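You operate a simulated robot arm through the tools that you are given. There is no shell and no other tool. Be economical: measure what you need, move in short steps, check, and stop when the job is done.

You run a simulated robot arm. Do the job below in one go: nothing can be reset, and whatever is moved stays where it is left.

## Task
Put three of the steel weights from the top of the narrow bench on top of the clear cover plate. Then pull the lower bench drawer open. Do these in the order given. Set down upright: steel weight.

It is judged by the outcome, as a careful person would: the job done as asked, and still so three seconds after it is handed in. It fails if anything else is knocked over, pushed out of place, dropped, spilled or broken. A push-on lid holds only when it is set on centred and level and pressed home; a screw cap is set on level and turned clockwise until tight.

## Robot
A 7-joint arm with a two-finger parallel gripper on a trunk, on a base that drives. Base frame: it is fixed to the floor where the robot stands at the start and does not move with it; the origin is under the middle of the robot, x ahead of it, y to its left, z up; the surface under the hand at the start is at about z = 843. Units: mm, degrees, N and s.
With the tool pointing down near the work surface it reaches from about 480 to 920 mm from the robot's upright axis, wherever it stands. Its first joint turns from -115.0 to 115.0 degrees. Places, roughly: clear cover plate [-2250, 2000, 1000]; lower bench drawer [-2100, 3100, 600]. Payload 3.91 kg.
The tool frame sits at the grasp point between the pads (the TCP): z along the fingers, y along the line on which they close. The tips reach 30 mm beyond it. The gripper opens to 110 mm. The fingers are 20 mm wide and 10 mm thick; the gripper's body (48 by 112 mm) begins 55 mm behind the TCP.
Orientation is that of the tool frame in the base frame, as a unit quaternion [w, x, y, z]. With the fingers straight down and closing along the base's y, the tool's x points along the base's -x, its y along +y and its z along -z.

## Interface
- The arm moves only by the tool send_rows. Its argument "moves" is one flat list of numbers, 7 for each row, row after row: the shift along the base's x, y, z in units of 100 mm (1.0 is 100 mm), then the turn, a rotation vector about the base's x, y, z in units of 120 degrees (1.0 is 120 degrees), then the finger opening in mm, from 0 to 110. In form: [tx, ty, tz, rx, ry, rz, hand, tx, ty, tz, rx, ry, rz, hand, ...]. A call has 1 to 10 rows; each row is the pose to reach, as a shift and turn from the pose commanded when the call began. A call with a number of a shift or a turn outside -1 to 1 is refused whole. Rows are played at 5 a second. More than 50 mm and 8.6 degrees between two rows, or a gripper value outside its range, and nothing of the call is played. Where a pose cannot be reached the arm comes as near as it can. A force on the tool above 40 N (or 10 N above the force at the start of the call, whichever is more), or a blocked arm, ends the call early, and 0.2 s more pass. The fingers move at their own pace (about 153 mm/s each) and stop on an object; they squeeze with about 29 N. The grip force told is the motor's: it shows also when the fingers shut on nothing. Time passes only in rows, and 0.2 s behind the last, so rows that repeat a pose let the fingers close. It gives the time, the measured TCP pose, the force on the tool (base axes), the opening and the grip force at its end, in the units of the frame above (readings bear some noise), with the torque about the TCP (base axes, N m) and any sound that the robot's microphone picked up.
- Cameras (640 x 400 px; columns grow to the right, rows downward): "scene" is now at [219.2, 159.2, 1396.1]; the picture's right is [-0.52, -0.86, 0.00], its down [-0.44, 0.26, -0.86] and it looks along [0.74, -0.44, -0.51] (base axes); focal length 253 px, centre (320, 200). "wrist" rides on the gripper at [72, 17, -103] in the tool frame; the picture's right is [-0.23, 0.97, 0.00], its down [-0.76, -0.18, -0.62] and it looks along [-0.61, -0.14, 0.78] (tool axes); focal length 222 px, centre (320, 200). There is no depth. A picture from a camera that has moved, and an enlarged one, comes with that camera's place and axes in the base frame and with its lens.
- capture(camera): a new picture of that camera. The clock stands still meanwhile.
- move_column(by): slides the trunk up (or, below 0, down) by that many mm; the arm and the scene camera ride with it, the base frame stays. It gives what a move gives, with no picture.
- steer(legs): drives the robot by 1 to 6 legs, each [ahead, left, turn to the left] in mm, mm and degrees, along the robot's own axes; the way and the turn of a leg run together, so that a leg with both is an arc; at most 1500 mm and 180 degrees a leg. The arm and the cameras ride along, it lands a little off, and it stops where it bumps. It gives what a move gives.
- head_to(pan, tilt): turns the head with the scene camera to pan (to the left, within 80 degrees either way) and tilt (down, from -29 to 69), counted from straight ahead of the robot. It gives what a move gives.
- close_up(camera, box): a new picture of the part [left, top, right, bottom] of that camera's present view, enlarged. The clock stands still meanwhile.
- hand_in(): hands the job in; it is judged then, once.

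Work in short steps. Places have to be worked out from the pictures, the camera data and where the tool is seen: move nearer, look again, correct. Check each grasp and each placing, and mend what went wrong. You have 165 turns and 128 pictures in all, those below and enlarged ones among them. Open the gripper and draw the arm clear of the work before you hand the job in, unless the task says otherwise; then end with one line.

The tools are called after "Call:" as a command line: name --argument value ..., lists and objects as JSON in quotes. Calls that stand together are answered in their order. send_rows: Moves the arm, as the interface text tells. Its arguments: {"type":"object","properties":{"moves":{"type":"array"}},"required":["moves"]} The other tools are called the same way: move_column (by) slides the trunk up or down; steer (legs) drives the base; head_to (pan, tilt) turns the head that bears the scene camera; capture (camera) takes a picture; close_up (camera, box) takes an enlarged picture of a part of a camera's view; hand_in () hands the job in.

At the start:

```text
time: 0.0
position: [658.8, -108.2, 1078.8]
orientation: [0.001, 0.0, 1.0, 0.0]
force: [-0.5, -0.7, 0.3]
ft_torque: [-0.02, -0.01, -0.03]
opening: 110.0
gripper_force: 0.1
trunk travel left (down, up): [-725.0, 265.0]
robot x, y, heading: [-1.4, 4.6, -0.1]
head pan, tilt: [-31.1, 30.8]
```

scene: 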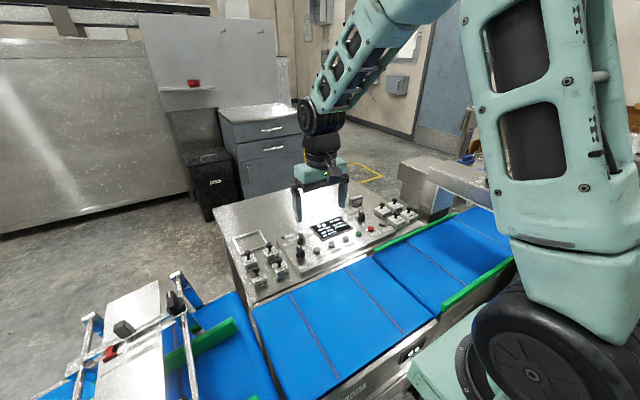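
wrist: 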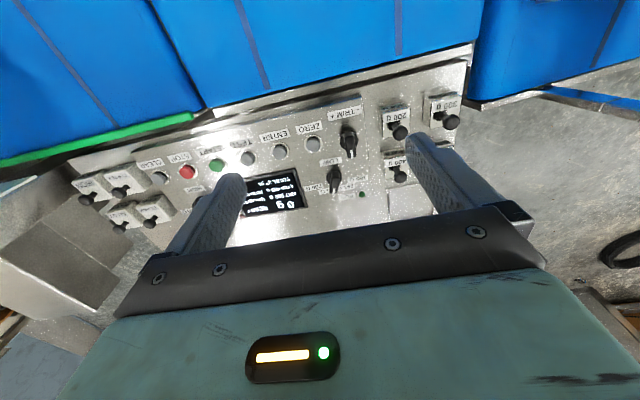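

The work lies behind-left of me at about (-2200, 2500). I'll pan the head left to look for it and for free floor.

Call:
head_to --pan 80 --tilt 20

Call:
capture --camera "scene"

```text
time: 1.9
position: [657.8, -109.0, 1079.1]
orientation: [-0.001, 0.0, 1.0, 0.0]
force: [0.5, 0.2, -0.5]
ft_torque: [-0.01, -0.01, -0.01]
opening: 110.0
gripper_force: 0.0
trunk travel left (down, up): [-725.0, 265.0]
robot x, y, heading: [2.0, 2.2, -0.0]
head pan, tilt: [80.0, 20.0]
```

```text
125 pictures are left
camera scene: at [158.2, 297.4, 1413.4], right [0.98, -0.17, 0.0], down [-0.06, -0.34, -0.94], along [0.16, 0.93, -0.34], focal length 253 px, centre (320, 200)
```

scene: 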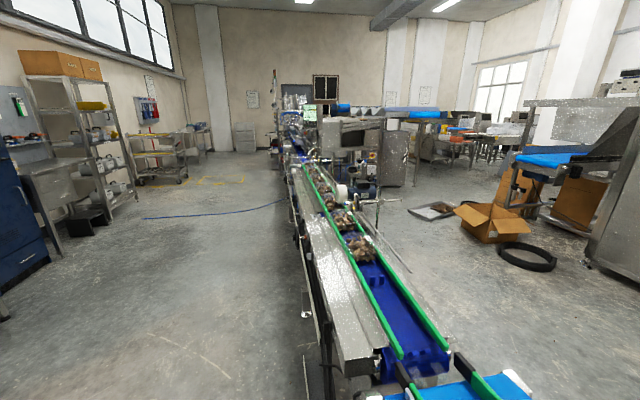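

The left aisle is open floor; a conveyor runs beside x≈200+. I'll back off a bit, then turn left and look.

Call:
steer --legs '[[-700, 0, 0], [0, 0, 100]]'

Call:
head_to --pan 35 --tilt 20

Call:
capture --camera "scene"

```text
time: 9.9
position: [-712.9, 666.7, 1079.7]
orientation: [0.0, 0.772, -0.636, 0.0]
force: [-0.2, 0.6, -0.5]
ft_torque: [0.0, 0.03, -0.01]
opening: 110.1
gripper_force: 0.1
trunk travel left (down, up): [-725.0, 265.0]
robot x, y, heading: [-695.0, 1.3, 101.1]
head pan, tilt: [80.0, 20.0]
```

```text
time: 11.1
position: [-712.6, 666.4, 1079.2]
orientation: [0.0, 0.772, -0.636, -0.001]
force: [-0.6, 1.1, -0.1]
ft_torque: [-0.02, 0.0, 0.0]
opening: 109.9
gripper_force: 0.0
trunk travel left (down, up): [-725.0, 265.0]
robot x, y, heading: [-694.2, -1.2, 101.1]
head pan, tilt: [35.0, 20.0]
```

```text
124 pictures are left
camera scene: at [-988.1, 165.8, 1413.4], right [0.69, 0.72, 0.0], down [0.25, -0.24, -0.94], along [-0.68, 0.65, -0.34], focal length 253 px, centre (320, 200)
```

scene: 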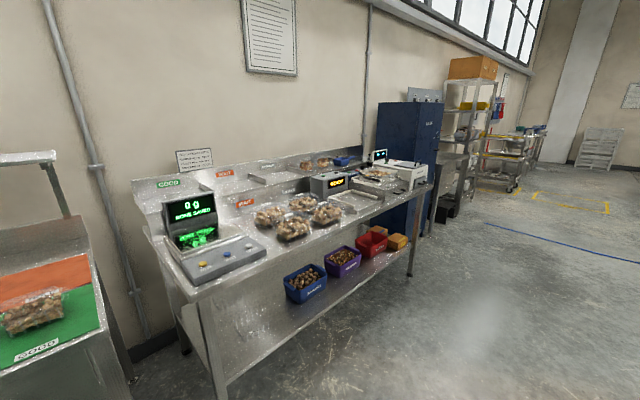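

The plate should be near the far end of the counter, the narrow bench beyond the blue cabinet. Driving along the aisle to look closer.

Call:
steer --legs '[[0, 0, -11], [1500, 0, 0], [500, 0, 0]]'

Call:
head_to --pan 70 --tilt 25

Call:
capture --camera "scene"

Call:
head_to --pan 30 --tilt 25

Call:
capture --camera "scene"

```text
time: 21.9
position: [-583.1, 2674.3, 1078.4]
orientation: [0.0, -0.707, 0.708, -0.001]
force: [0.6, -0.6, -0.2]
ft_torque: [0.02, 0.02, -0.03]
opening: 109.7
gripper_force: 0.0
trunk travel left (down, up): [-725.0, 265.0]
robot x, y, heading: [-691.3, 2016.0, 89.9]
head pan, tilt: [35.0, 20.0]
```

```text
time: 22.9
position: [-584.2, 2675.1, 1079.0]
orientation: [0.0, -0.707, 0.708, -0.001]
force: [0.4, 0.4, -0.1]
ft_torque: [0.01, -0.03, -0.05]
opening: 110.1
gripper_force: 0.1
trunk travel left (down, up): [-725.0, 265.0]
robot x, y, heading: [-696.7, 2015.7, 89.9]
head pan, tilt: [70.0, 25.0]
```

```text
123 pictures are left
camera scene: at [-984.6, 2192.3, 1405.4], right [0.34, 0.94, 0.0], down [0.4, -0.15, -0.91], along [-0.85, 0.31, -0.42], focal length 253 px, centre (320, 200)
```

scene: 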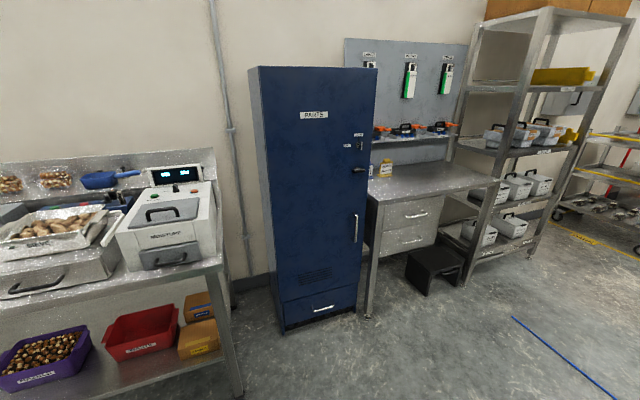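

```text
time: 23.9
position: [-584.2, 2675.3, 1077.6]
orientation: [0.0, 0.707, -0.707, -0.001]
force: [0.9, -0.1, 0.0]
ft_torque: [0.01, -0.02, -0.01]
opening: 109.9
gripper_force: 0.1
trunk travel left (down, up): [-725.0, 265.0]
robot x, y, heading: [-693.9, 2018.5, 89.7]
head pan, tilt: [30.0, 25.0]
```

```text
122 pictures are left
camera scene: at [-944.1, 2240.4, 1405.4], right [0.87, 0.5, 0.0], down [0.21, -0.37, -0.91], along [-0.45, 0.79, -0.42], focal length 253 px, centre (320, 200)
```

scene: 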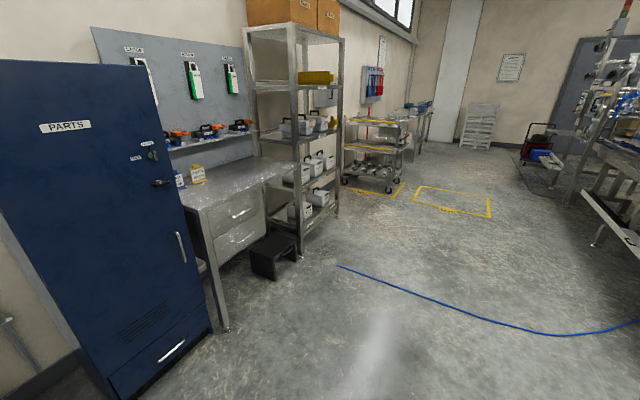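

The drawer bench stands right of the blue cabinet; the plate ought to be near the white instrument at the counter's end. I'll zoom on both.

Call:
head_to --pan 75 --tilt 25

Call:
close_up --camera "scene" --box '[40, 120, 300, 280]'

Call:
close_up --camera "scene" --box '[360, 120, 560, 250]'

```text
time: 25.1
position: [-584.4, 2675.4, 1078.2]
orientation: [0.0, -0.707, 0.707, 0.0]
force: [0.3, -0.4, 1.2]
ft_torque: [0.0, -0.01, 0.0]
opening: 110.1
gripper_force: 0.0
trunk travel left (down, up): [-725.0, 265.0]
robot x, y, heading: [-690.7, 2015.6, 89.9]
head pan, tilt: [75.0, 25.0]
```

```text
2.46 times, centred on (170, 200) of scene
camera zoom: at [-987.1, 2184.6, 1405.4], right [0.26, 0.97, 0.0], down [0.41, -0.11, -0.91], along [-0.88, 0.24, -0.42], focal length 623 px, centre (689, 200)
```

zoom: 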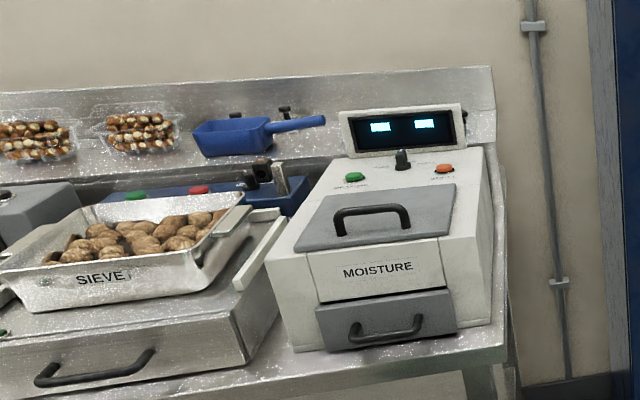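

```text
3.08 times, centred on (460, 185) of scene
camera zoom: at [-987.1, 2184.6, 1405.4], right [0.26, 0.97, 0.0], down [0.41, -0.11, -0.91], along [-0.88, 0.24, -0.42], focal length 779 px, centre (-111, 246)
```

zoom: 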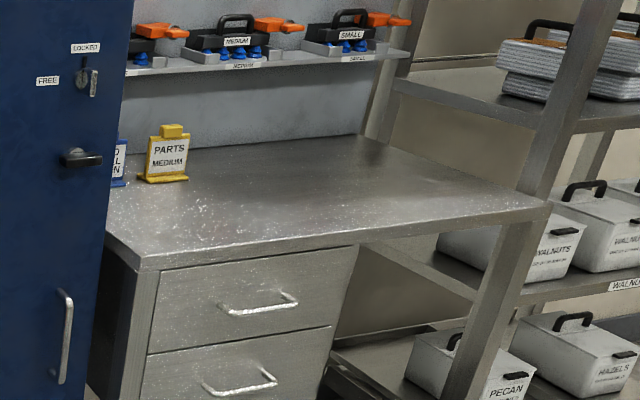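

Nothing like weights on the drawer bench yet; I'll face the counter, raise the trunk and look down from above.

Call:
steer --legs '[[0, 0, 90], [300, 0, 0]]'

Call:
move_column --by 260

Call:
head_to --pan 0 --tilt 35

Call:
capture --camera "scene"

```text
time: 30.9
position: [-1653.8, 2136.8, 1078.6]
orientation: [0.0, 1.0, -0.005, 0.0]
force: [0.2, 0.3, -0.3]
ft_torque: [-0.01, -0.03, 0.02]
opening: 109.9
gripper_force: 0.0
trunk travel left (down, up): [-725.0, 265.0]
robot x, y, heading: [-997.7, 2022.1, 179.4]
head pan, tilt: [75.0, 25.0]
```

```text
time: 33.6
position: [-1655.6, 2136.5, 1337.6]
orientation: [0.0, 1.0, -0.005, 0.0]
force: [-0.4, -0.3, -0.2]
ft_torque: [0.01, -0.02, 0.01]
opening: 110.1
gripper_force: 0.0
trunk travel left (down, up): [-985.0, 5.0]
robot x, y, heading: [-998.6, 2019.1, 179.3]
head pan, tilt: [75.0, 25.0]
```

```text
time: 35.0
position: [-1655.5, 2134.8, 1338.8]
orientation: [0.0, 1.0, -0.005, 0.0]
force: [-0.3, -0.3, 0.4]
ft_torque: [0.0, 0.0, -0.03]
opening: 110.1
gripper_force: 0.0
trunk travel left (down, up): [-985.0, 5.0]
robot x, y, heading: [-1000.0, 2022.4, 179.1]
head pan, tilt: [0.0, 35.0]
```

```text
119 pictures are left
camera scene: at [-1230.7, 1819.6, 1649.6], right [0.01, 1.0, 0.0], down [0.57, -0.01, -0.82], along [-0.82, 0.01, -0.57], focal length 253 px, centre (320, 200)
```

scene: 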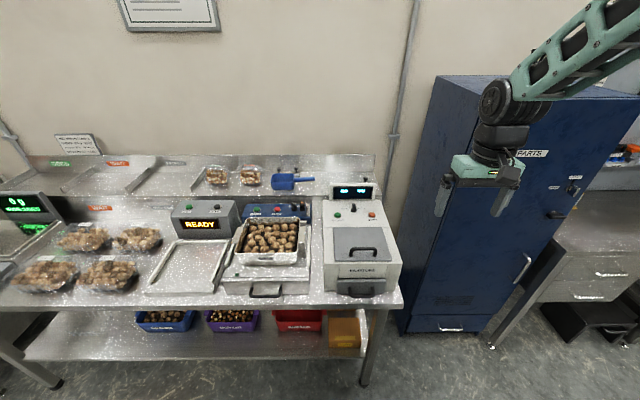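

Zoom in around the instrument to find the clear plate.

Call:
close_up --camera "scene" --box '[220, 150, 420, 275]'

Call:
close_up --camera "scene" --box '[0, 150, 240, 300]'

```text
3.20 times, centred on (320, 212) of scene
camera zoom: at [-1230.7, 1819.6, 1649.6], right [0.01, 1.0, 0.0], down [0.57, -0.01, -0.82], along [-0.82, 0.01, -0.57], focal length 810 px, centre (320, 160)
```

zoom: 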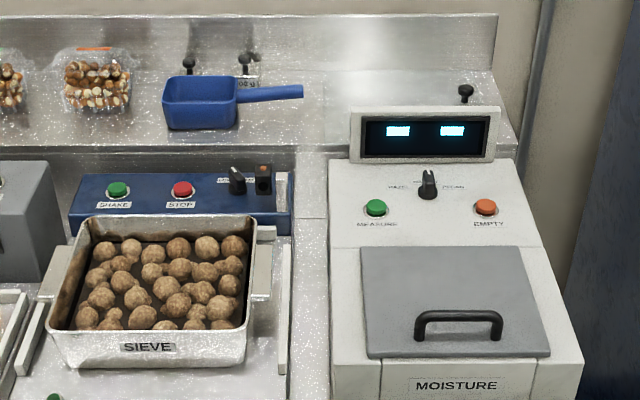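

```text
2.67 times, centred on (120, 225) of scene
camera zoom: at [-1230.7, 1819.6, 1649.6], right [0.01, 1.0, 0.0], down [0.57, -0.01, -0.82], along [-0.82, 0.01, -0.57], focal length 675 px, centre (853, 133)
```

zoom: 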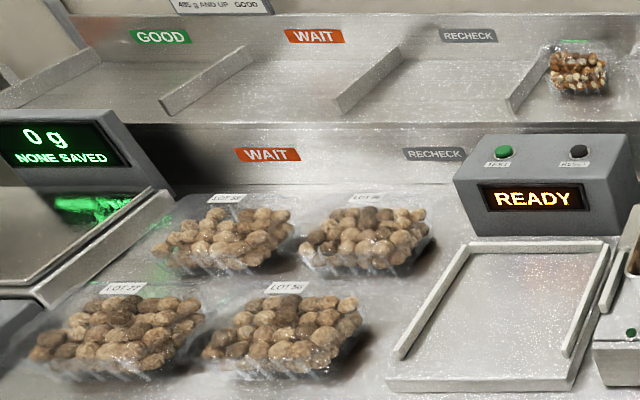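

Black-knobbed weights and possibly the clear plate seem to be on the raised back shelf behind the instrument. I'll drive nearer and look more steeply.

Call:
steer --legs '[[330, 0, 0]]'

Call:
head_to --pan -10 --tilt 40

Call:
close_up --camera "scene" --box '[200, 80, 440, 230]'

Call:
capture --camera "wrist"

```text
time: 37.2
position: [-1983.1, 2140.4, 1338.9]
orientation: [0.001, 1.0, -0.005, 0.0]
force: [0.1, -0.1, 0.9]
ft_torque: [0.01, 0.01, 0.0]
opening: 110.0
gripper_force: 0.1
trunk travel left (down, up): [-985.0, 5.0]
robot x, y, heading: [-1326.0, 2027.3, 179.8]
head pan, tilt: [0.0, 35.0]
```

```text
time: 37.9
position: [-1983.6, 2140.8, 1339.1]
orientation: [0.0, 1.0, -0.005, 0.0]
force: [-0.3, -0.1, -0.8]
ft_torque: [-0.01, 0.0, -0.01]
opening: 110.0
gripper_force: 0.0
trunk travel left (down, up): [-985.0, 5.0]
robot x, y, heading: [-1327.6, 2026.1, 179.3]
head pan, tilt: [-10.0, 40.0]
```

```text
2.67 times, centred on (320, 155) of scene
camera zoom: at [-1555.0, 1837.9, 1642.1], right [0.18, 0.98, 0.0], down [0.63, -0.12, -0.77], along [-0.75, 0.14, -0.64], focal length 675 px, centre (320, 320)
```

zoom: 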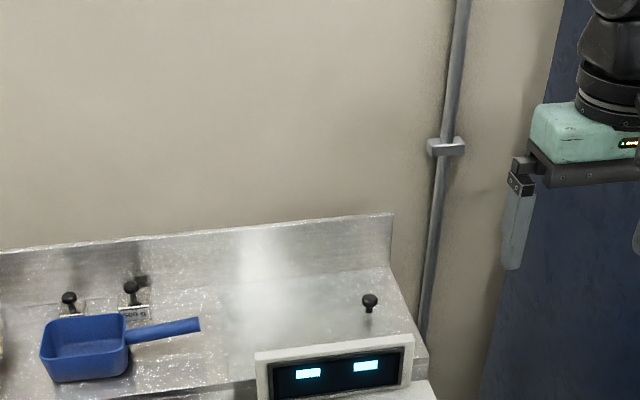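

```text
115 pictures are left
camera wrist: at [-1911.7, 2121.0, 1443.3], right [-0.24, -0.97, 0.0], down [-0.76, 0.19, 0.62], along [-0.61, 0.15, -0.78], focal length 222 px, centre (320, 200)
```

wrist: 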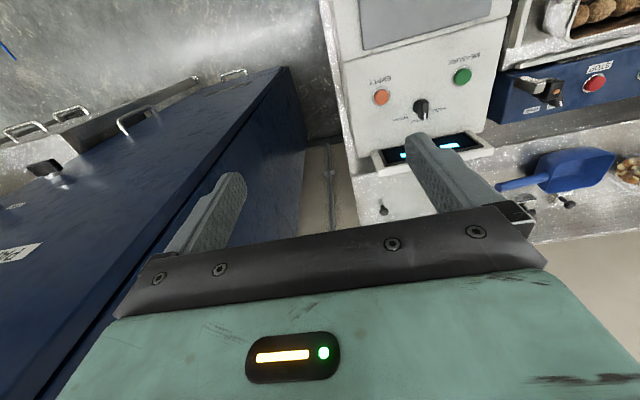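

The knob near (370,300) may belong to the clear plate. I'll shift the hand over so the wrist camera looks down on the back shelf.

Call:
send_rows --moves '[-0.2, -0.45, 0, 0, 0, 0, 110, -0.4, -0.9, 0, 0, 0, 0, 110, -0.6, -1.0, 0, 0, 0, 0, 110, -0.9, -1.0, 0, 0, 0, 0, 110]'

Call:
send_rows --moves '[0, -0.45, 0, 0, 0, 0, 110, 0, -0.9, 0, 0, 0, 0, 110, 0, -1.0, 0, 0, 0, 0, 110]'

Call:
capture --camera "wrist"

```text
time: 38.9
position: [-2072.9, 2041.1, 1338.4]
orientation: [0.0, 1.0, -0.006, 0.0]
force: [0.0, -0.6, 0.6]
ft_torque: [0.0, 0.01, -0.03]
opening: 109.9
gripper_force: 0.2
trunk travel left (down, up): [-985.0, 5.0]
robot x, y, heading: [-1322.9, 2024.5, 179.2]
head pan, tilt: [-10.0, 40.0]
```

```text
time: 39.7
position: [-2074.9, 1940.1, 1340.0]
orientation: [0.001, 1.0, -0.005, -0.001]
force: [-0.6, -1.4, -0.1]
ft_torque: [0.01, 0.03, 0.03]
opening: 110.0
gripper_force: 0.1
trunk travel left (down, up): [-985.0, 5.0]
robot x, y, heading: [-1324.0, 2021.1, 179.3]
head pan, tilt: [-10.0, 40.0]
```

```text
114 pictures are left
camera wrist: at [-2002.3, 1920.9, 1444.6], right [-0.24, -0.97, 0.0], down [-0.76, 0.19, 0.62], along [-0.61, 0.15, -0.78], focal length 222 px, centre (320, 200)
```

wrist: 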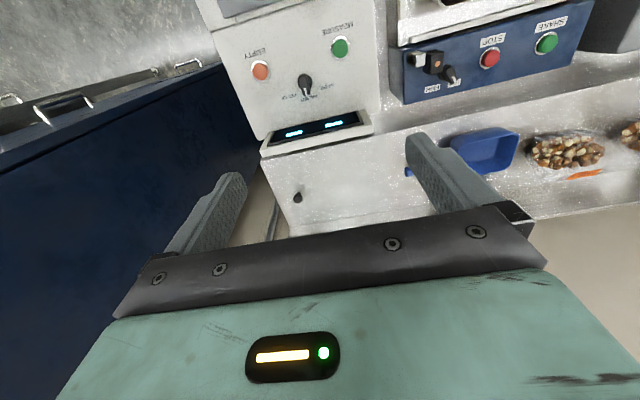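

A single knob stands on the shelf behind the display; I'll zoom to see whether a clear plate carries it.

Call:
close_up --camera "wrist" --box '[250, 130, 410, 230]'

Call:
close_up --camera "scene" --box '[200, 130, 360, 230]'

```text
4.00 times, centred on (330, 180) of wrist
camera zoom: at [-2002.3, 1920.9, 1444.6], right [-0.24, -0.97, 0.0], down [-0.76, 0.19, 0.62], along [-0.61, 0.15, -0.78], focal length 888 px, centre (280, 280)
```

zoom: 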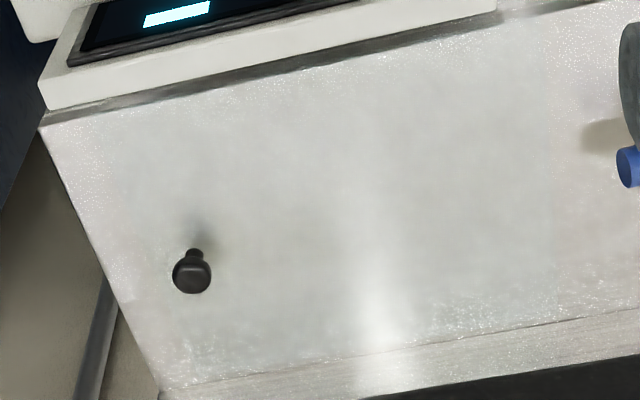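

```text
4.00 times, centred on (280, 180) of scene
camera zoom: at [-1555.1, 1837.7, 1642.0], right [0.18, 0.98, 0.0], down [0.63, -0.12, -0.77], along [-0.75, 0.14, -0.64], focal length 1013 px, centre (480, 280)
```

zoom: 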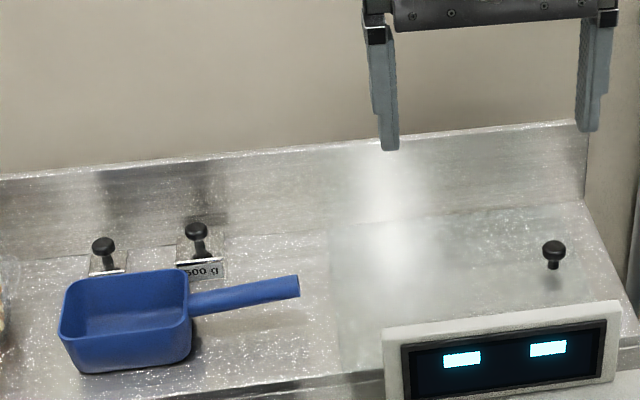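

The clear plate is a hazy rectangle on the back shelf with a knob at its corner. Two 500 g weights stand on that shelf, but I must find the "narrow bench"; looking to both sides.

Call:
head_to --pan 65 --tilt 25

Call:
capture --camera "scene"

Call:
head_to --pan -65 --tilt 25

Call:
capture --camera "scene"

```text
time: 41.2
position: [-2074.0, 1940.4, 1340.0]
orientation: [-0.001, 1.0, -0.006, 0.0]
force: [0.5, -0.5, 0.1]
ft_torque: [-0.03, -0.01, -0.02]
opening: 109.9
gripper_force: 0.1
trunk travel left (down, up): [-985.0, 5.0]
robot x, y, heading: [-1326.4, 2023.8, 179.5]
head pan, tilt: [65.0, 25.0]
```

```text
111 pictures are left
camera scene: at [-1511.4, 1739.2, 1665.3], right [-0.9, 0.43, 0.0], down [0.18, 0.38, -0.91], along [-0.39, -0.82, -0.42], focal length 253 px, centre (320, 200)
```

scene: 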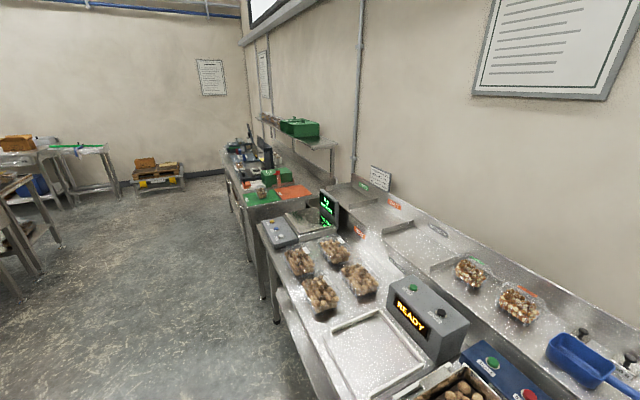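

```text
time: 43.3
position: [-2073.9, 1941.1, 1340.4]
orientation: [0.0, 1.0, -0.005, 0.001]
force: [0.4, 0.5, 0.6]
ft_torque: [0.02, 0.01, -0.02]
opening: 110.1
gripper_force: 0.1
trunk travel left (down, up): [-985.0, 5.0]
robot x, y, heading: [-1326.7, 2024.8, 179.3]
head pan, tilt: [-65.0, 25.0]
```

```text
110 pictures are left
camera scene: at [-1509.5, 1906.1, 1665.4], right [0.91, 0.41, 0.0], down [0.17, -0.38, -0.91], along [-0.37, 0.83, -0.42], focal length 253 px, centre (320, 200)
```

scene: 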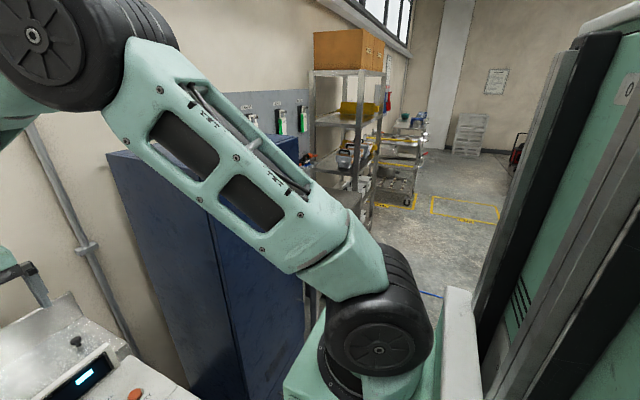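

I'll zoom on the benches at the far end for weights, and then inspect the drawer bench.

Call:
head_to --pan 70 --tilt 25

Call:
close_up --camera "scene" --box '[240, 100, 400, 200]'

Call:
close_up --camera "scene" --box '[0, 110, 240, 260]'

```text
time: 45.5
position: [-2073.9, 1942.2, 1339.3]
orientation: [-0.001, 1.0, -0.005, 0.0]
force: [0.1, -0.9, 0.2]
ft_torque: [-0.02, 0.01, 0.03]
opening: 109.7
gripper_force: 0.0
trunk travel left (down, up): [-985.0, 5.0]
robot x, y, heading: [-1327.3, 2026.6, 179.3]
head pan, tilt: [70.0, 25.0]
```

```text
4.00 times, centred on (320, 150) of scene
camera zoom: at [-1504.0, 1736.0, 1665.4], right [-0.94, 0.35, 0.0], down [0.15, 0.4, -0.91], along [-0.32, -0.85, -0.42], focal length 1013 px, centre (320, 400)
```

zoom: 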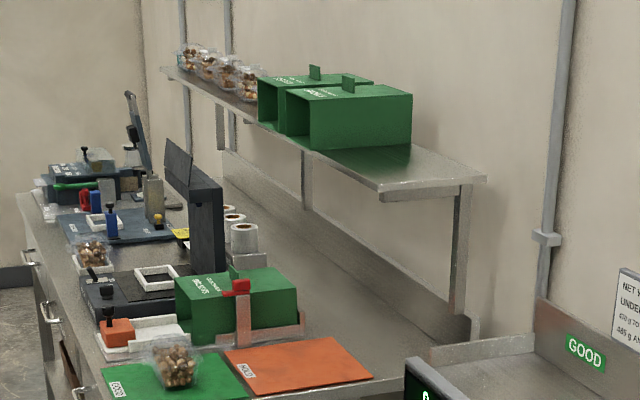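

```text
2.67 times, centred on (120, 185) of scene
camera zoom: at [-1504.0, 1736.0, 1665.4], right [-0.94, 0.35, 0.0], down [0.15, 0.4, -0.91], along [-0.32, -0.85, -0.42], focal length 675 px, centre (853, 240)
```

zoom: 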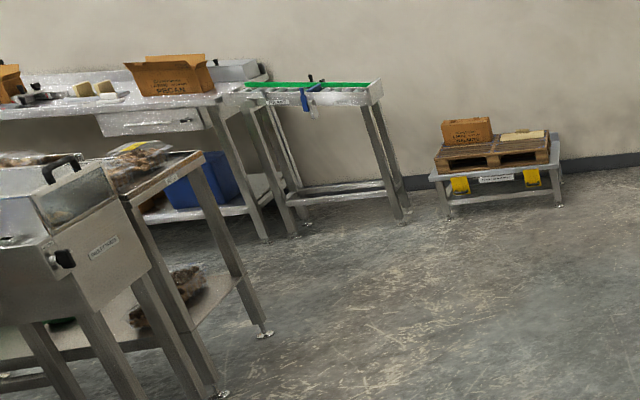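

Many benches; I'll back off and slide along to look straight at the drawer bench and beyond.

Call:
steer --legs '[[-500, 0, 0], [0, -1100, 0]]'

Call:
head_to --pan 0 --tilt 25

Call:
capture --camera "scene"

Call:
head_to --pan -70 --tilt 15

Call:
capture --camera "scene"

```text
time: 53.7
position: [-1543.5, 3047.3, 1338.5]
orientation: [0.0, 1.0, -0.011, 0.001]
force: [-0.6, -0.3, 0.9]
ft_torque: [-0.03, 0.0, 0.01]
opening: 110.3
gripper_force: 0.0
trunk travel left (down, up): [-985.0, 5.0]
robot x, y, heading: [-797.0, 3125.1, 178.7]
head pan, tilt: [70.0, 25.0]
```

```text
time: 55.1
position: [-1542.3, 3046.5, 1339.2]
orientation: [0.0, 1.0, -0.01, 0.0]
force: [0.1, -0.1, -0.4]
ft_torque: [-0.01, -0.03, -0.02]
opening: 110.0
gripper_force: 0.0
trunk travel left (down, up): [-985.0, 5.0]
robot x, y, heading: [-792.4, 3119.1, 178.8]
head pan, tilt: [0.0, 25.0]
```

```text
107 pictures are left
camera scene: at [-1034.2, 2923.6, 1665.4], right [0.02, 1.0, 0.0], down [0.42, -0.01, -0.91], along [-0.91, 0.02, -0.42], focal length 253 px, centre (320, 200)
```

scene: 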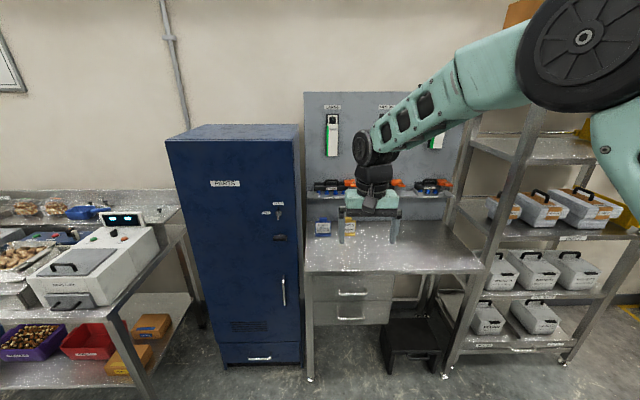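

```text
time: 56.5
position: [-1543.1, 3048.7, 1339.7]
orientation: [0.0, 1.0, -0.012, -0.001]
force: [0.3, -0.6, -0.4]
ft_torque: [0.0, 0.01, 0.0]
opening: 109.8
gripper_force: 0.1
trunk travel left (down, up): [-985.0, 5.0]
robot x, y, heading: [-796.1, 3121.0, 178.6]
head pan, tilt: [-70.0, 15.0]
```

```text
106 pictures are left
camera scene: at [-972.0, 3010.0, 1681.6], right [0.95, 0.32, 0.0], down [0.08, -0.25, -0.97], along [-0.31, 0.91, -0.26], focal length 253 px, centre (320, 200)
```

scene: 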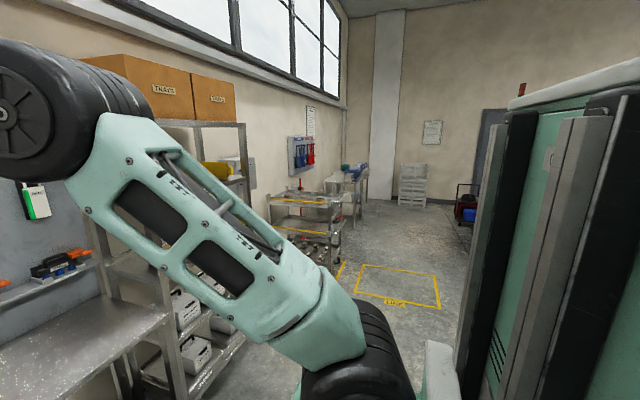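

The drawer bench has no weights. Zoom on the small bench and cart down the aisle.

Call:
close_up --camera "scene" --box '[250, 130, 410, 230]'

```text
4.00 times, centred on (330, 180) of scene
camera zoom: at [-972.0, 3010.0, 1681.6], right [0.95, 0.32, 0.0], down [0.08, -0.25, -0.97], along [-0.31, 0.91, -0.26], focal length 1013 px, centre (280, 280)
```

zoom: 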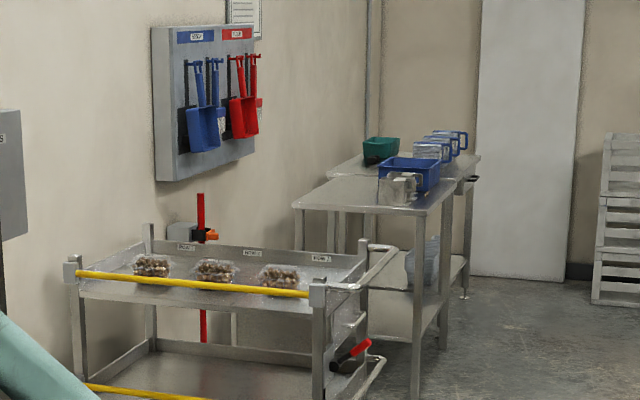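

No weights there. The start station had black-knobbed "200 g" items like those weights, so I'll drive back to inspect it closely.

Call:
steer --legs '[[0, 0, 91.4], [1300, 0, 0], [900, 0, 0]]'

Call:
head_to --pan 40 --tilt 25

Call:
capture --camera "scene"

Call:
head_to --pan -20 --tilt 25

Call:
capture --camera "scene"

```text
time: 71.3
position: [-625.0, 171.1, 1339.1]
orientation: [0.0, 0.696, 0.718, 0.0]
force: [0.2, 0.3, -0.8]
ft_torque: [-0.05, -0.02, -0.05]
opening: 109.9
gripper_force: 0.0
trunk travel left (down, up): [-985.0, 5.0]
robot x, y, heading: [-743.5, 914.3, -88.3]
head pan, tilt: [-70.0, 15.0]
```

```text
time: 73.2
position: [-625.1, 171.2, 1340.2]
orientation: [-0.001, 0.696, 0.718, 0.0]
force: [0.8, -0.7, 0.1]
ft_torque: [-0.03, 0.0, -0.02]
opening: 110.1
gripper_force: 0.0
trunk travel left (down, up): [-985.0, 5.0]
robot x, y, heading: [-739.9, 914.8, -88.2]
head pan, tilt: [40.0, 25.0]
```

```text
104 pictures are left
camera scene: at [-470.0, 710.5, 1665.4], right [-0.75, -0.67, 0.0], down [-0.28, 0.32, -0.91], along [0.6, -0.68, -0.42], focal length 253 px, centre (320, 200)
```

scene: 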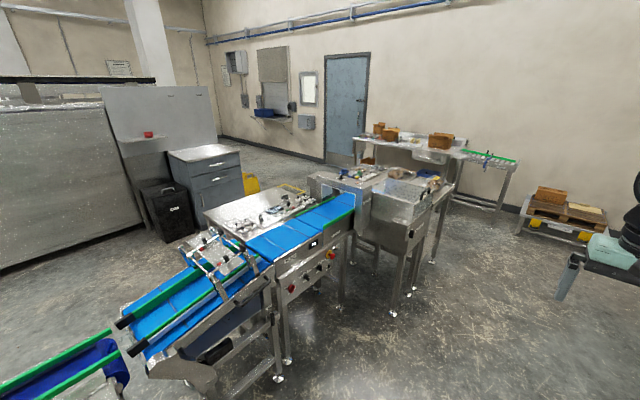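

```text
time: 74.5
position: [-624.6, 171.6, 1339.9]
orientation: [0.0, 0.696, 0.718, 0.0]
force: [-0.5, 1.1, 0.1]
ft_torque: [0.0, -0.02, 0.0]
opening: 110.2
gripper_force: 0.1
trunk travel left (down, up): [-985.0, 5.0]
robot x, y, heading: [-740.5, 913.1, -88.0]
head pan, tilt: [-20.0, 25.0]
```

```text
103 pictures are left
camera scene: at [-560.1, 691.8, 1665.4], right [-0.95, 0.31, 0.0], down [0.13, 0.4, -0.91], along [-0.28, -0.86, -0.42], focal length 253 px, centre (320, 200)
```

scene: 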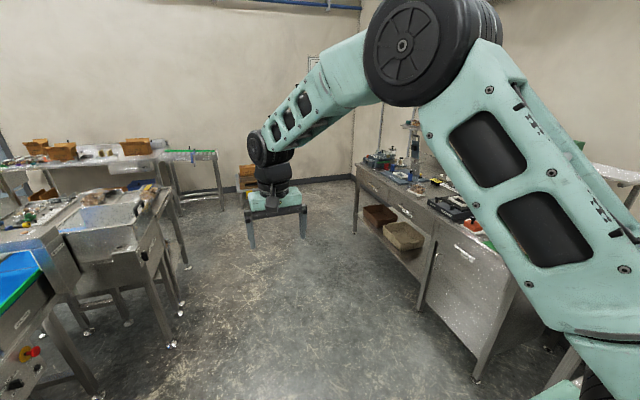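

Zooming on the start station and the benches behind it.

Call:
head_to --pan 35 --tilt 25

Call:
close_up --camera "scene" --box '[150, 150, 310, 250]'

Call:
close_up --camera "scene" --box '[290, 110, 510, 248]'

```text
time: 75.8
position: [-625.1, 171.0, 1339.9]
orientation: [-0.001, 0.695, 0.719, 0.0]
force: [0.3, 0.0, -0.8]
ft_torque: [0.01, -0.02, -0.01]
opening: 109.9
gripper_force: 0.2
trunk travel left (down, up): [-985.0, 5.0]
robot x, y, heading: [-736.8, 915.5, -88.1]
head pan, tilt: [35.0, 25.0]
```

```text
4.00 times, centred on (230, 200) of scene
camera zoom: at [-476.3, 705.4, 1665.4], right [-0.8, -0.6, 0.0], down [-0.25, 0.34, -0.91], along [0.54, -0.73, -0.42], focal length 1013 px, centre (680, 200)
```

zoom: 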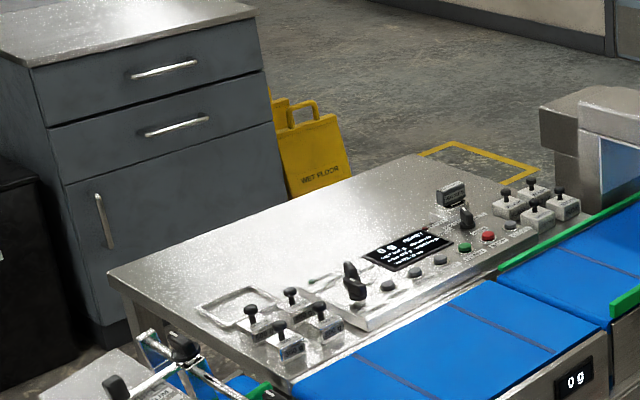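

```text
2.90 times, centred on (400, 179) of scene
camera zoom: at [-476.3, 705.4, 1665.4], right [-0.8, -0.6, 0.0], down [-0.25, 0.34, -0.91], along [0.54, -0.73, -0.42], focal length 734 px, centre (88, 261)
```

zoom: 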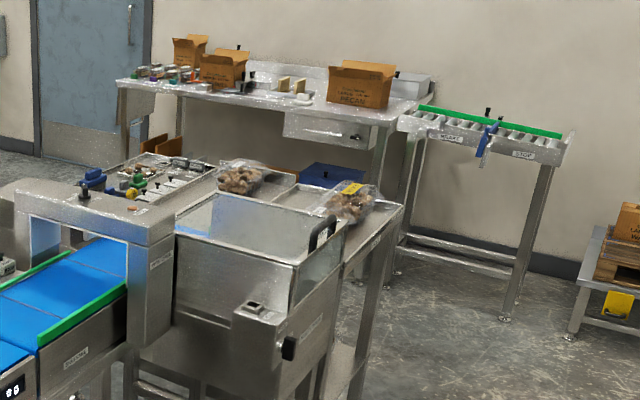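

The start station's bench holds two groups of four steel weights (8 in all) – this is where I take three from. I'll drive back to the start spot, hand high.

Call:
steer --legs '[[910, 0, 0], [0, 0, 88], [700, 0, 0]]'

Call:
head_to --pan -5 --tilt 45

Call:
capture --camera "scene"

Call:
capture --camera "wrist"

```text
time: 87.7
position: [724.6, 75.8, 1340.3]
orientation: [0.0, 0.008, 1.0, 0.0]
force: [0.8, 0.4, 0.2]
ft_torque: [0.01, 0.0, 0.03]
opening: 109.8
gripper_force: 0.0
trunk travel left (down, up): [-985.0, 5.0]
robot x, y, heading: [-23.7, -3.4, -0.7]
head pan, tilt: [35.0, 25.0]
```

```text
time: 88.8
position: [724.2, 75.7, 1339.4]
orientation: [0.0, 0.009, 1.0, 0.001]
force: [0.1, -0.3, -0.5]
ft_torque: [-0.01, -0.03, 0.02]
opening: 110.2
gripper_force: 0.1
trunk travel left (down, up): [-985.0, 5.0]
robot x, y, heading: [-23.7, -5.4, -0.8]
head pan, tilt: [-5.0, 45.0]
```

```text
100 pictures are left
camera scene: at [203.3, 190.7, 1634.8], right [-0.1, -0.99, 0.0], down [-0.7, 0.07, -0.71], along [0.7, -0.07, -0.71], focal length 253 px, centre (320, 200)
```

scene: 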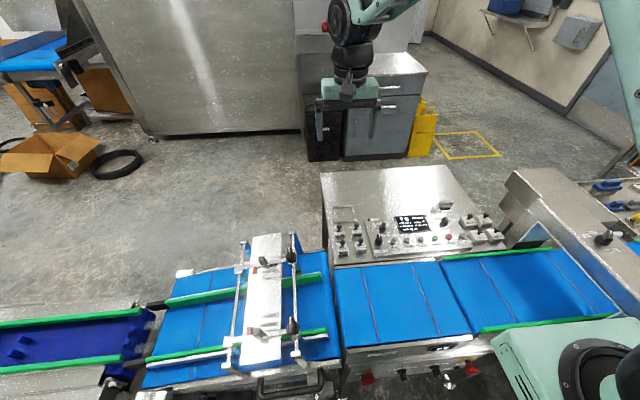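

```text
99 pictures are left
camera wrist: at [652.2, 91.9, 1444.6], right [0.24, 0.97, 0.0], down [0.76, -0.19, 0.62], along [0.6, -0.15, -0.78], focal length 222 px, centre (320, 200)
```

wrist: 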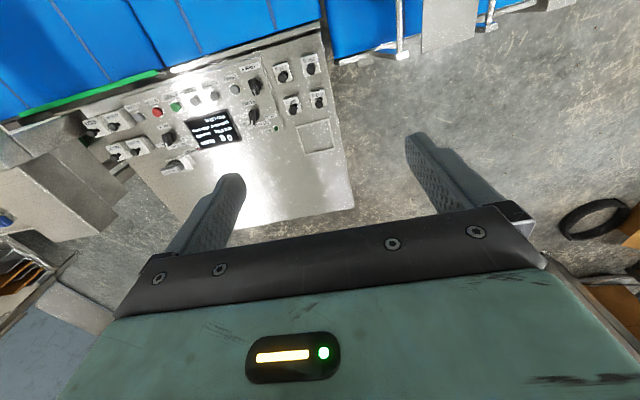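

Before picking, I check the neighbouring table behind the arch for weights too, to be sure which bench is the "narrow" one.

Call:
head_to --pan -40 --tilt 35

Call:
capture --camera "scene"

Call:
close_up --camera "scene" --box '[240, 80, 440, 205]'

```text
time: 89.8
position: [723.5, 75.2, 1340.4]
orientation: [0.0, 0.009, 1.0, 0.0]
force: [-0.5, -0.1, -0.1]
ft_torque: [0.04, -0.02, 0.01]
opening: 110.0
gripper_force: 0.1
trunk travel left (down, up): [-985.0, 5.0]
robot x, y, heading: [-21.5, -6.2, -1.1]
head pan, tilt: [-40.0, 35.0]
```

```text
98 pictures are left
camera scene: at [188.9, 141.4, 1649.6], right [-0.66, -0.76, 0.0], down [-0.43, 0.38, -0.82], along [0.62, -0.54, -0.57], focal length 253 px, centre (320, 200)
```

scene: 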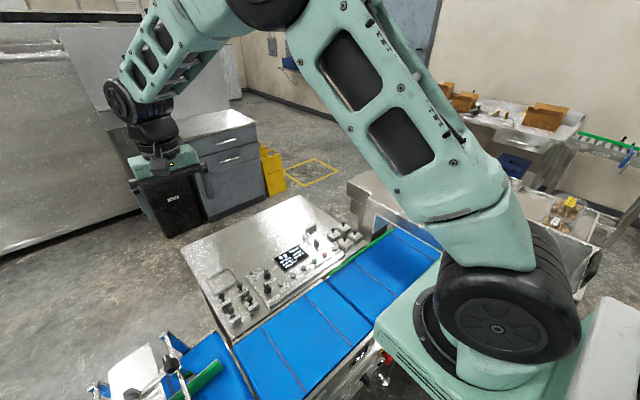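

```text
3.20 times, centred on (340, 142) of scene
camera zoom: at [188.9, 141.4, 1649.6], right [-0.66, -0.76, 0.0], down [-0.43, 0.38, -0.82], along [0.62, -0.54, -0.57], focal length 810 px, centre (256, 384)
```

zoom: 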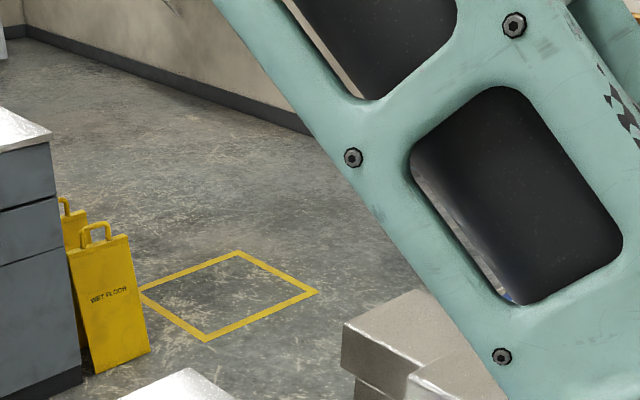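

Arm blocks the view; I'll back off and slide right to inspect the tables beyond the arch.

Call:
steer --legs '[[-750, 0, 0], [0, -900, 0]]'

Call:
head_to --pan 10 --tilt 25

Call:
capture --camera "scene"

```text
time: 98.2
position: [-53.7, -807.2, 1339.6]
orientation: [0.0, 0.014, 1.0, 0.0]
force: [-0.2, -0.5, -0.1]
ft_torque: [-0.03, 0.0, 0.03]
opening: 109.9
gripper_force: 0.0
trunk travel left (down, up): [-985.0, 5.0]
robot x, y, heading: [-800.9, -878.0, -1.6]
head pan, tilt: [-40.0, 35.0]
```

```text
time: 99.3
position: [-55.3, -807.4, 1340.3]
orientation: [0.0, 0.013, 1.0, 0.0]
force: [-1.0, -0.2, -0.3]
ft_torque: [0.01, -0.02, -0.03]
opening: 110.0
gripper_force: 0.0
trunk travel left (down, up): [-985.0, 5.0]
robot x, y, heading: [-798.5, -880.4, -1.5]
head pan, tilt: [10.0, 25.0]
```

```text
96 pictures are left
camera scene: at [-563.5, -664.2, 1665.3], right [0.15, -0.99, 0.0], down [-0.42, -0.06, -0.91], along [0.9, 0.13, -0.42], focal length 253 px, centre (320, 200)
```

scene: 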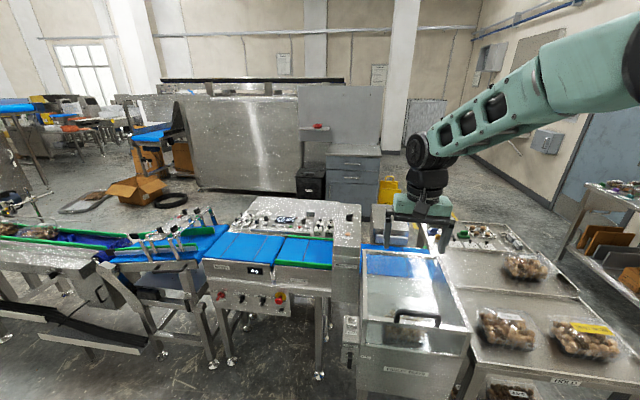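

Zoom on the tray of small items and then look right at the far bench.

Call:
close_up --camera "scene" --box '[420, 200, 580, 300]'

Call:
close_up --camera "scene" --box '[0, 70, 240, 220]'

Call:
head_to --pan -35 --tilt 25

Call:
capture --camera "scene"

```text
4.00 times, centred on (500, 250) of scene
camera zoom: at [-563.5, -664.2, 1665.3], right [0.15, -0.99, 0.0], down [-0.42, -0.06, -0.91], along [0.9, 0.13, -0.42], focal length 1013 px, centre (-400, 0)
```

zoom: 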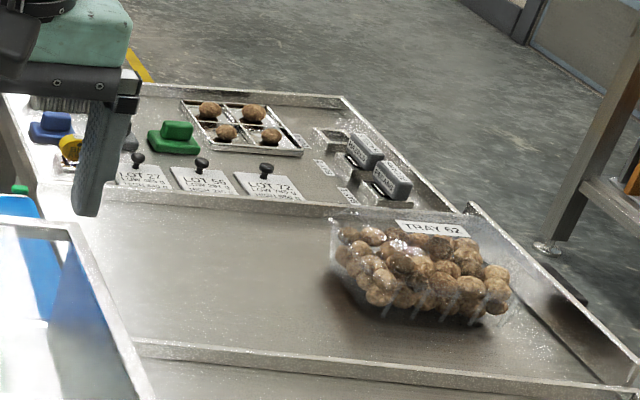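

```text
2.67 times, centred on (120, 145) of scene
camera zoom: at [-563.5, -664.2, 1665.3], right [0.15, -0.99, 0.0], down [-0.42, -0.06, -0.91], along [0.9, 0.13, -0.42], focal length 675 px, centre (853, 347)
```

zoom: 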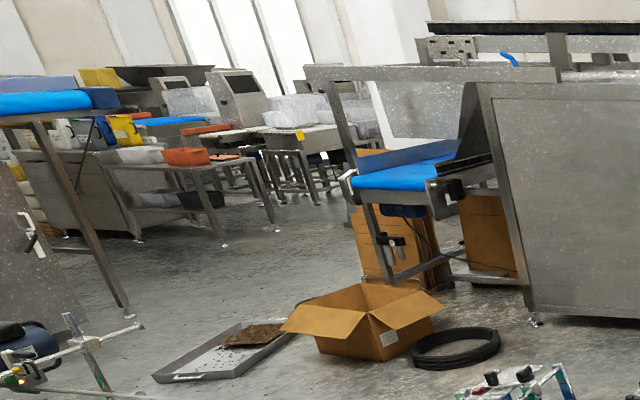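

```text
time: 100.5
position: [-54.0, -807.7, 1340.1]
orientation: [0.0, 0.013, 1.0, 0.0]
force: [-0.5, -0.4, 0.2]
ft_torque: [0.03, -0.02, -0.03]
opening: 110.0
gripper_force: 0.1
trunk travel left (down, up): [-985.0, 5.0]
robot x, y, heading: [-804.0, -877.1, -1.2]
head pan, tilt: [-35.0, 25.0]
```

```text
93 pictures are left
camera scene: at [-580.5, -732.5, 1665.4], right [-0.59, -0.8, 0.0], down [-0.34, 0.25, -0.91], along [0.73, -0.54, -0.42], focal length 253 px, centre (320, 200)
```

scene: 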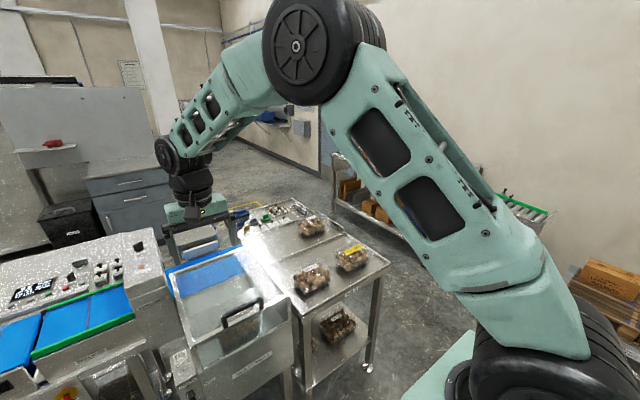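

The close-ups are truly re-rendered, so I can zoom from afar. I'll turn left and zoom on the narrow tables at the aisle's far end.

Call:
steer --legs '[[0, 800, 0], [0, 0, 91]]'

Call:
head_to --pan 8 --tilt 10

Call:
capture --camera "scene"

```text
time: 108.6
position: [-852.3, 671.5, 1339.8]
orientation: [-0.001, -0.699, 0.716, 0.0]
force: [0.1, 0.1, 0.7]
ft_torque: [-0.02, 0.03, -0.02]
opening: 110.3
gripper_force: 0.0
trunk travel left (down, up): [-985.0, 5.0]
robot x, y, heading: [-781.1, -76.8, 88.6]
head pan, tilt: [-35.0, 25.0]
```

```text
time: 109.7
position: [-852.2, 671.0, 1339.8]
orientation: [-0.001, -0.698, 0.716, 0.0]
force: [0.6, 0.5, 0.1]
ft_torque: [-0.01, -0.01, 0.0]
opening: 109.8
gripper_force: 0.1
trunk travel left (down, up): [-985.0, 5.0]
robot x, y, heading: [-778.9, -76.6, 88.6]
head pan, tilt: [8.0, 10.0]
```

```text
92 pictures are left
camera scene: at [-990.7, 163.0, 1689.7], right [0.99, 0.11, 0.0], down [0.02, -0.17, -0.98], along [-0.11, 0.98, -0.17], focal length 253 px, centre (320, 200)
```

scene: 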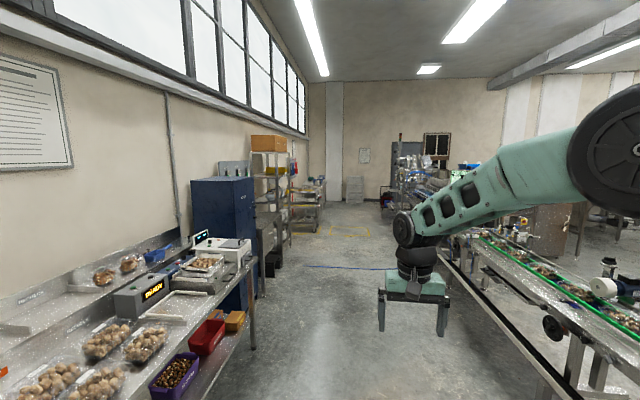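

Zooming hard on the far tables around (312,185).

Call:
close_up --camera "scene" --box '[284, 165, 340, 200]'

Call:
close_up --camera "scene" --box '[440, 140, 640, 265]'

```text
11.43 times, centred on (312, 182) of scene
camera zoom: at [-990.7, 163.0, 1689.7], right [0.99, 0.11, 0.0], down [0.02, -0.17, -0.98], along [-0.11, 0.98, -0.17], focal length 2893 px, centre (411, 400)
```

zoom: 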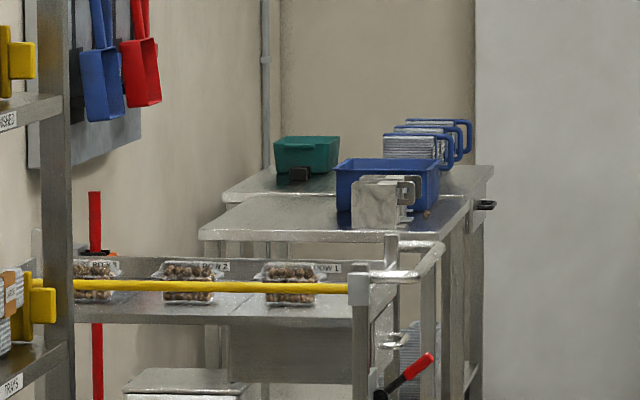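

```text
3.20 times, centred on (540, 202) of scene
camera zoom: at [-990.7, 163.0, 1689.7], right [0.99, 0.11, 0.0], down [0.02, -0.17, -0.98], along [-0.11, 0.98, -0.17], focal length 810 px, centre (-384, 192)
```

zoom: 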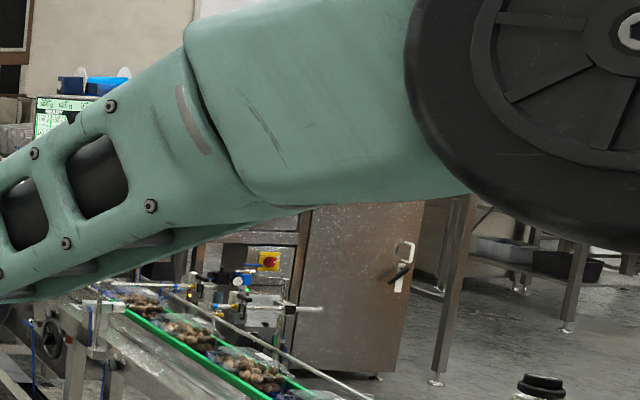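

Those are tubs and jugs, no weights. Last candidates: the south wall benches; turn around and zoom there.

Call:
steer --legs '[[0, 0, -170]]'

Call:
head_to --pan 10 --tilt 15

Call:
capture --camera "scene"

```text
time: 117.1
position: [-585.3, -804.2, 1339.8]
orientation: [0.0, 0.657, 0.753, 0.0]
force: [1.0, -0.3, -0.6]
ft_torque: [0.03, -0.03, -0.04]
opening: 110.1
gripper_force: 0.0
trunk travel left (down, up): [-985.0, 5.0]
robot x, y, heading: [-779.4, -77.5, -82.2]
head pan, tilt: [8.0, 10.0]
```

```text
time: 117.8
position: [-585.7, -803.6, 1338.9]
orientation: [0.0, 0.658, 0.753, 0.0]
force: [0.1, -0.4, 0.1]
ft_torque: [0.01, -0.02, 0.02]
opening: 109.9
gripper_force: 0.1
trunk travel left (down, up): [-985.0, 5.0]
robot x, y, heading: [-777.8, -76.7, -82.1]
head pan, tilt: [10.0, 15.0]
```

```text
89 pictures are left
camera scene: at [-527.6, -278.2, 1681.6], right [-0.95, -0.31, 0.0], down [-0.08, 0.25, -0.97], along [0.3, -0.92, -0.26], focal length 253 px, centre (320, 200)
```

scene: 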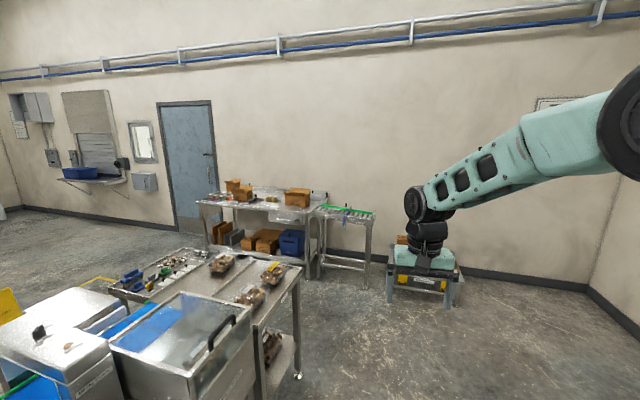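

Zoom on the wall bench.

Call:
close_up --camera "scene" --box '[190, 160, 350, 260]'

Call:
head_to --pan -45 --tilt 20

Call:
capture --camera "scene"

```text
4.00 times, centred on (270, 210) of scene
camera zoom: at [-527.6, -278.2, 1681.6], right [-0.95, -0.31, 0.0], down [-0.08, 0.25, -0.97], along [0.3, -0.92, -0.26], focal length 1013 px, centre (520, 160)
```

zoom: 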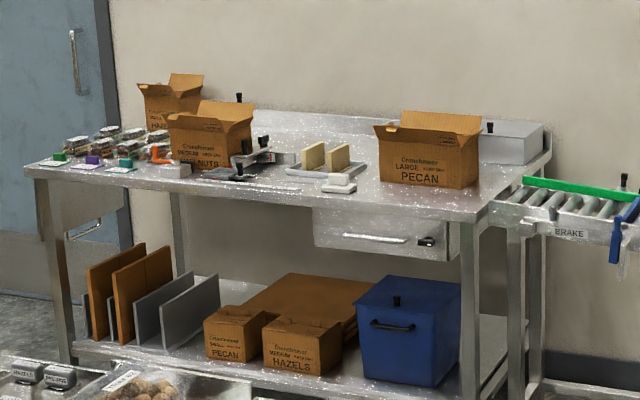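

```text
time: 119.0
position: [-585.0, -804.4, 1340.0]
orientation: [0.0, 0.658, 0.753, 0.0]
force: [-0.6, 0.0, -0.4]
ft_torque: [0.02, 0.02, 0.03]
opening: 110.1
gripper_force: 0.1
trunk travel left (down, up): [-985.0, 5.0]
robot x, y, heading: [-781.1, -79.5, -82.3]
head pan, tilt: [-45.0, 20.0]
```

```text
87 pictures are left
camera scene: at [-612.4, -263.5, 1673.4], right [-0.8, 0.6, 0.0], down [0.21, 0.27, -0.94], along [-0.57, -0.75, -0.34], focal length 253 px, centre (320, 200)
```

scene: 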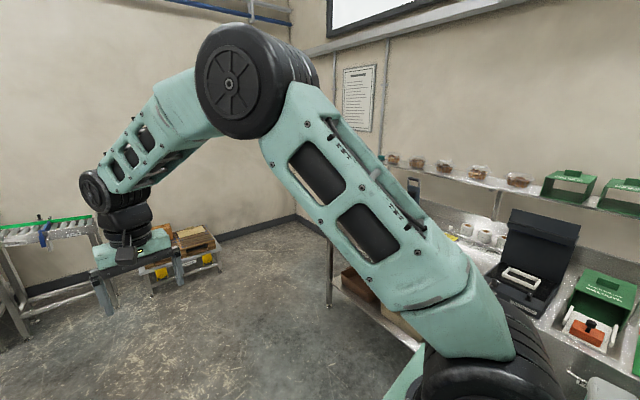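

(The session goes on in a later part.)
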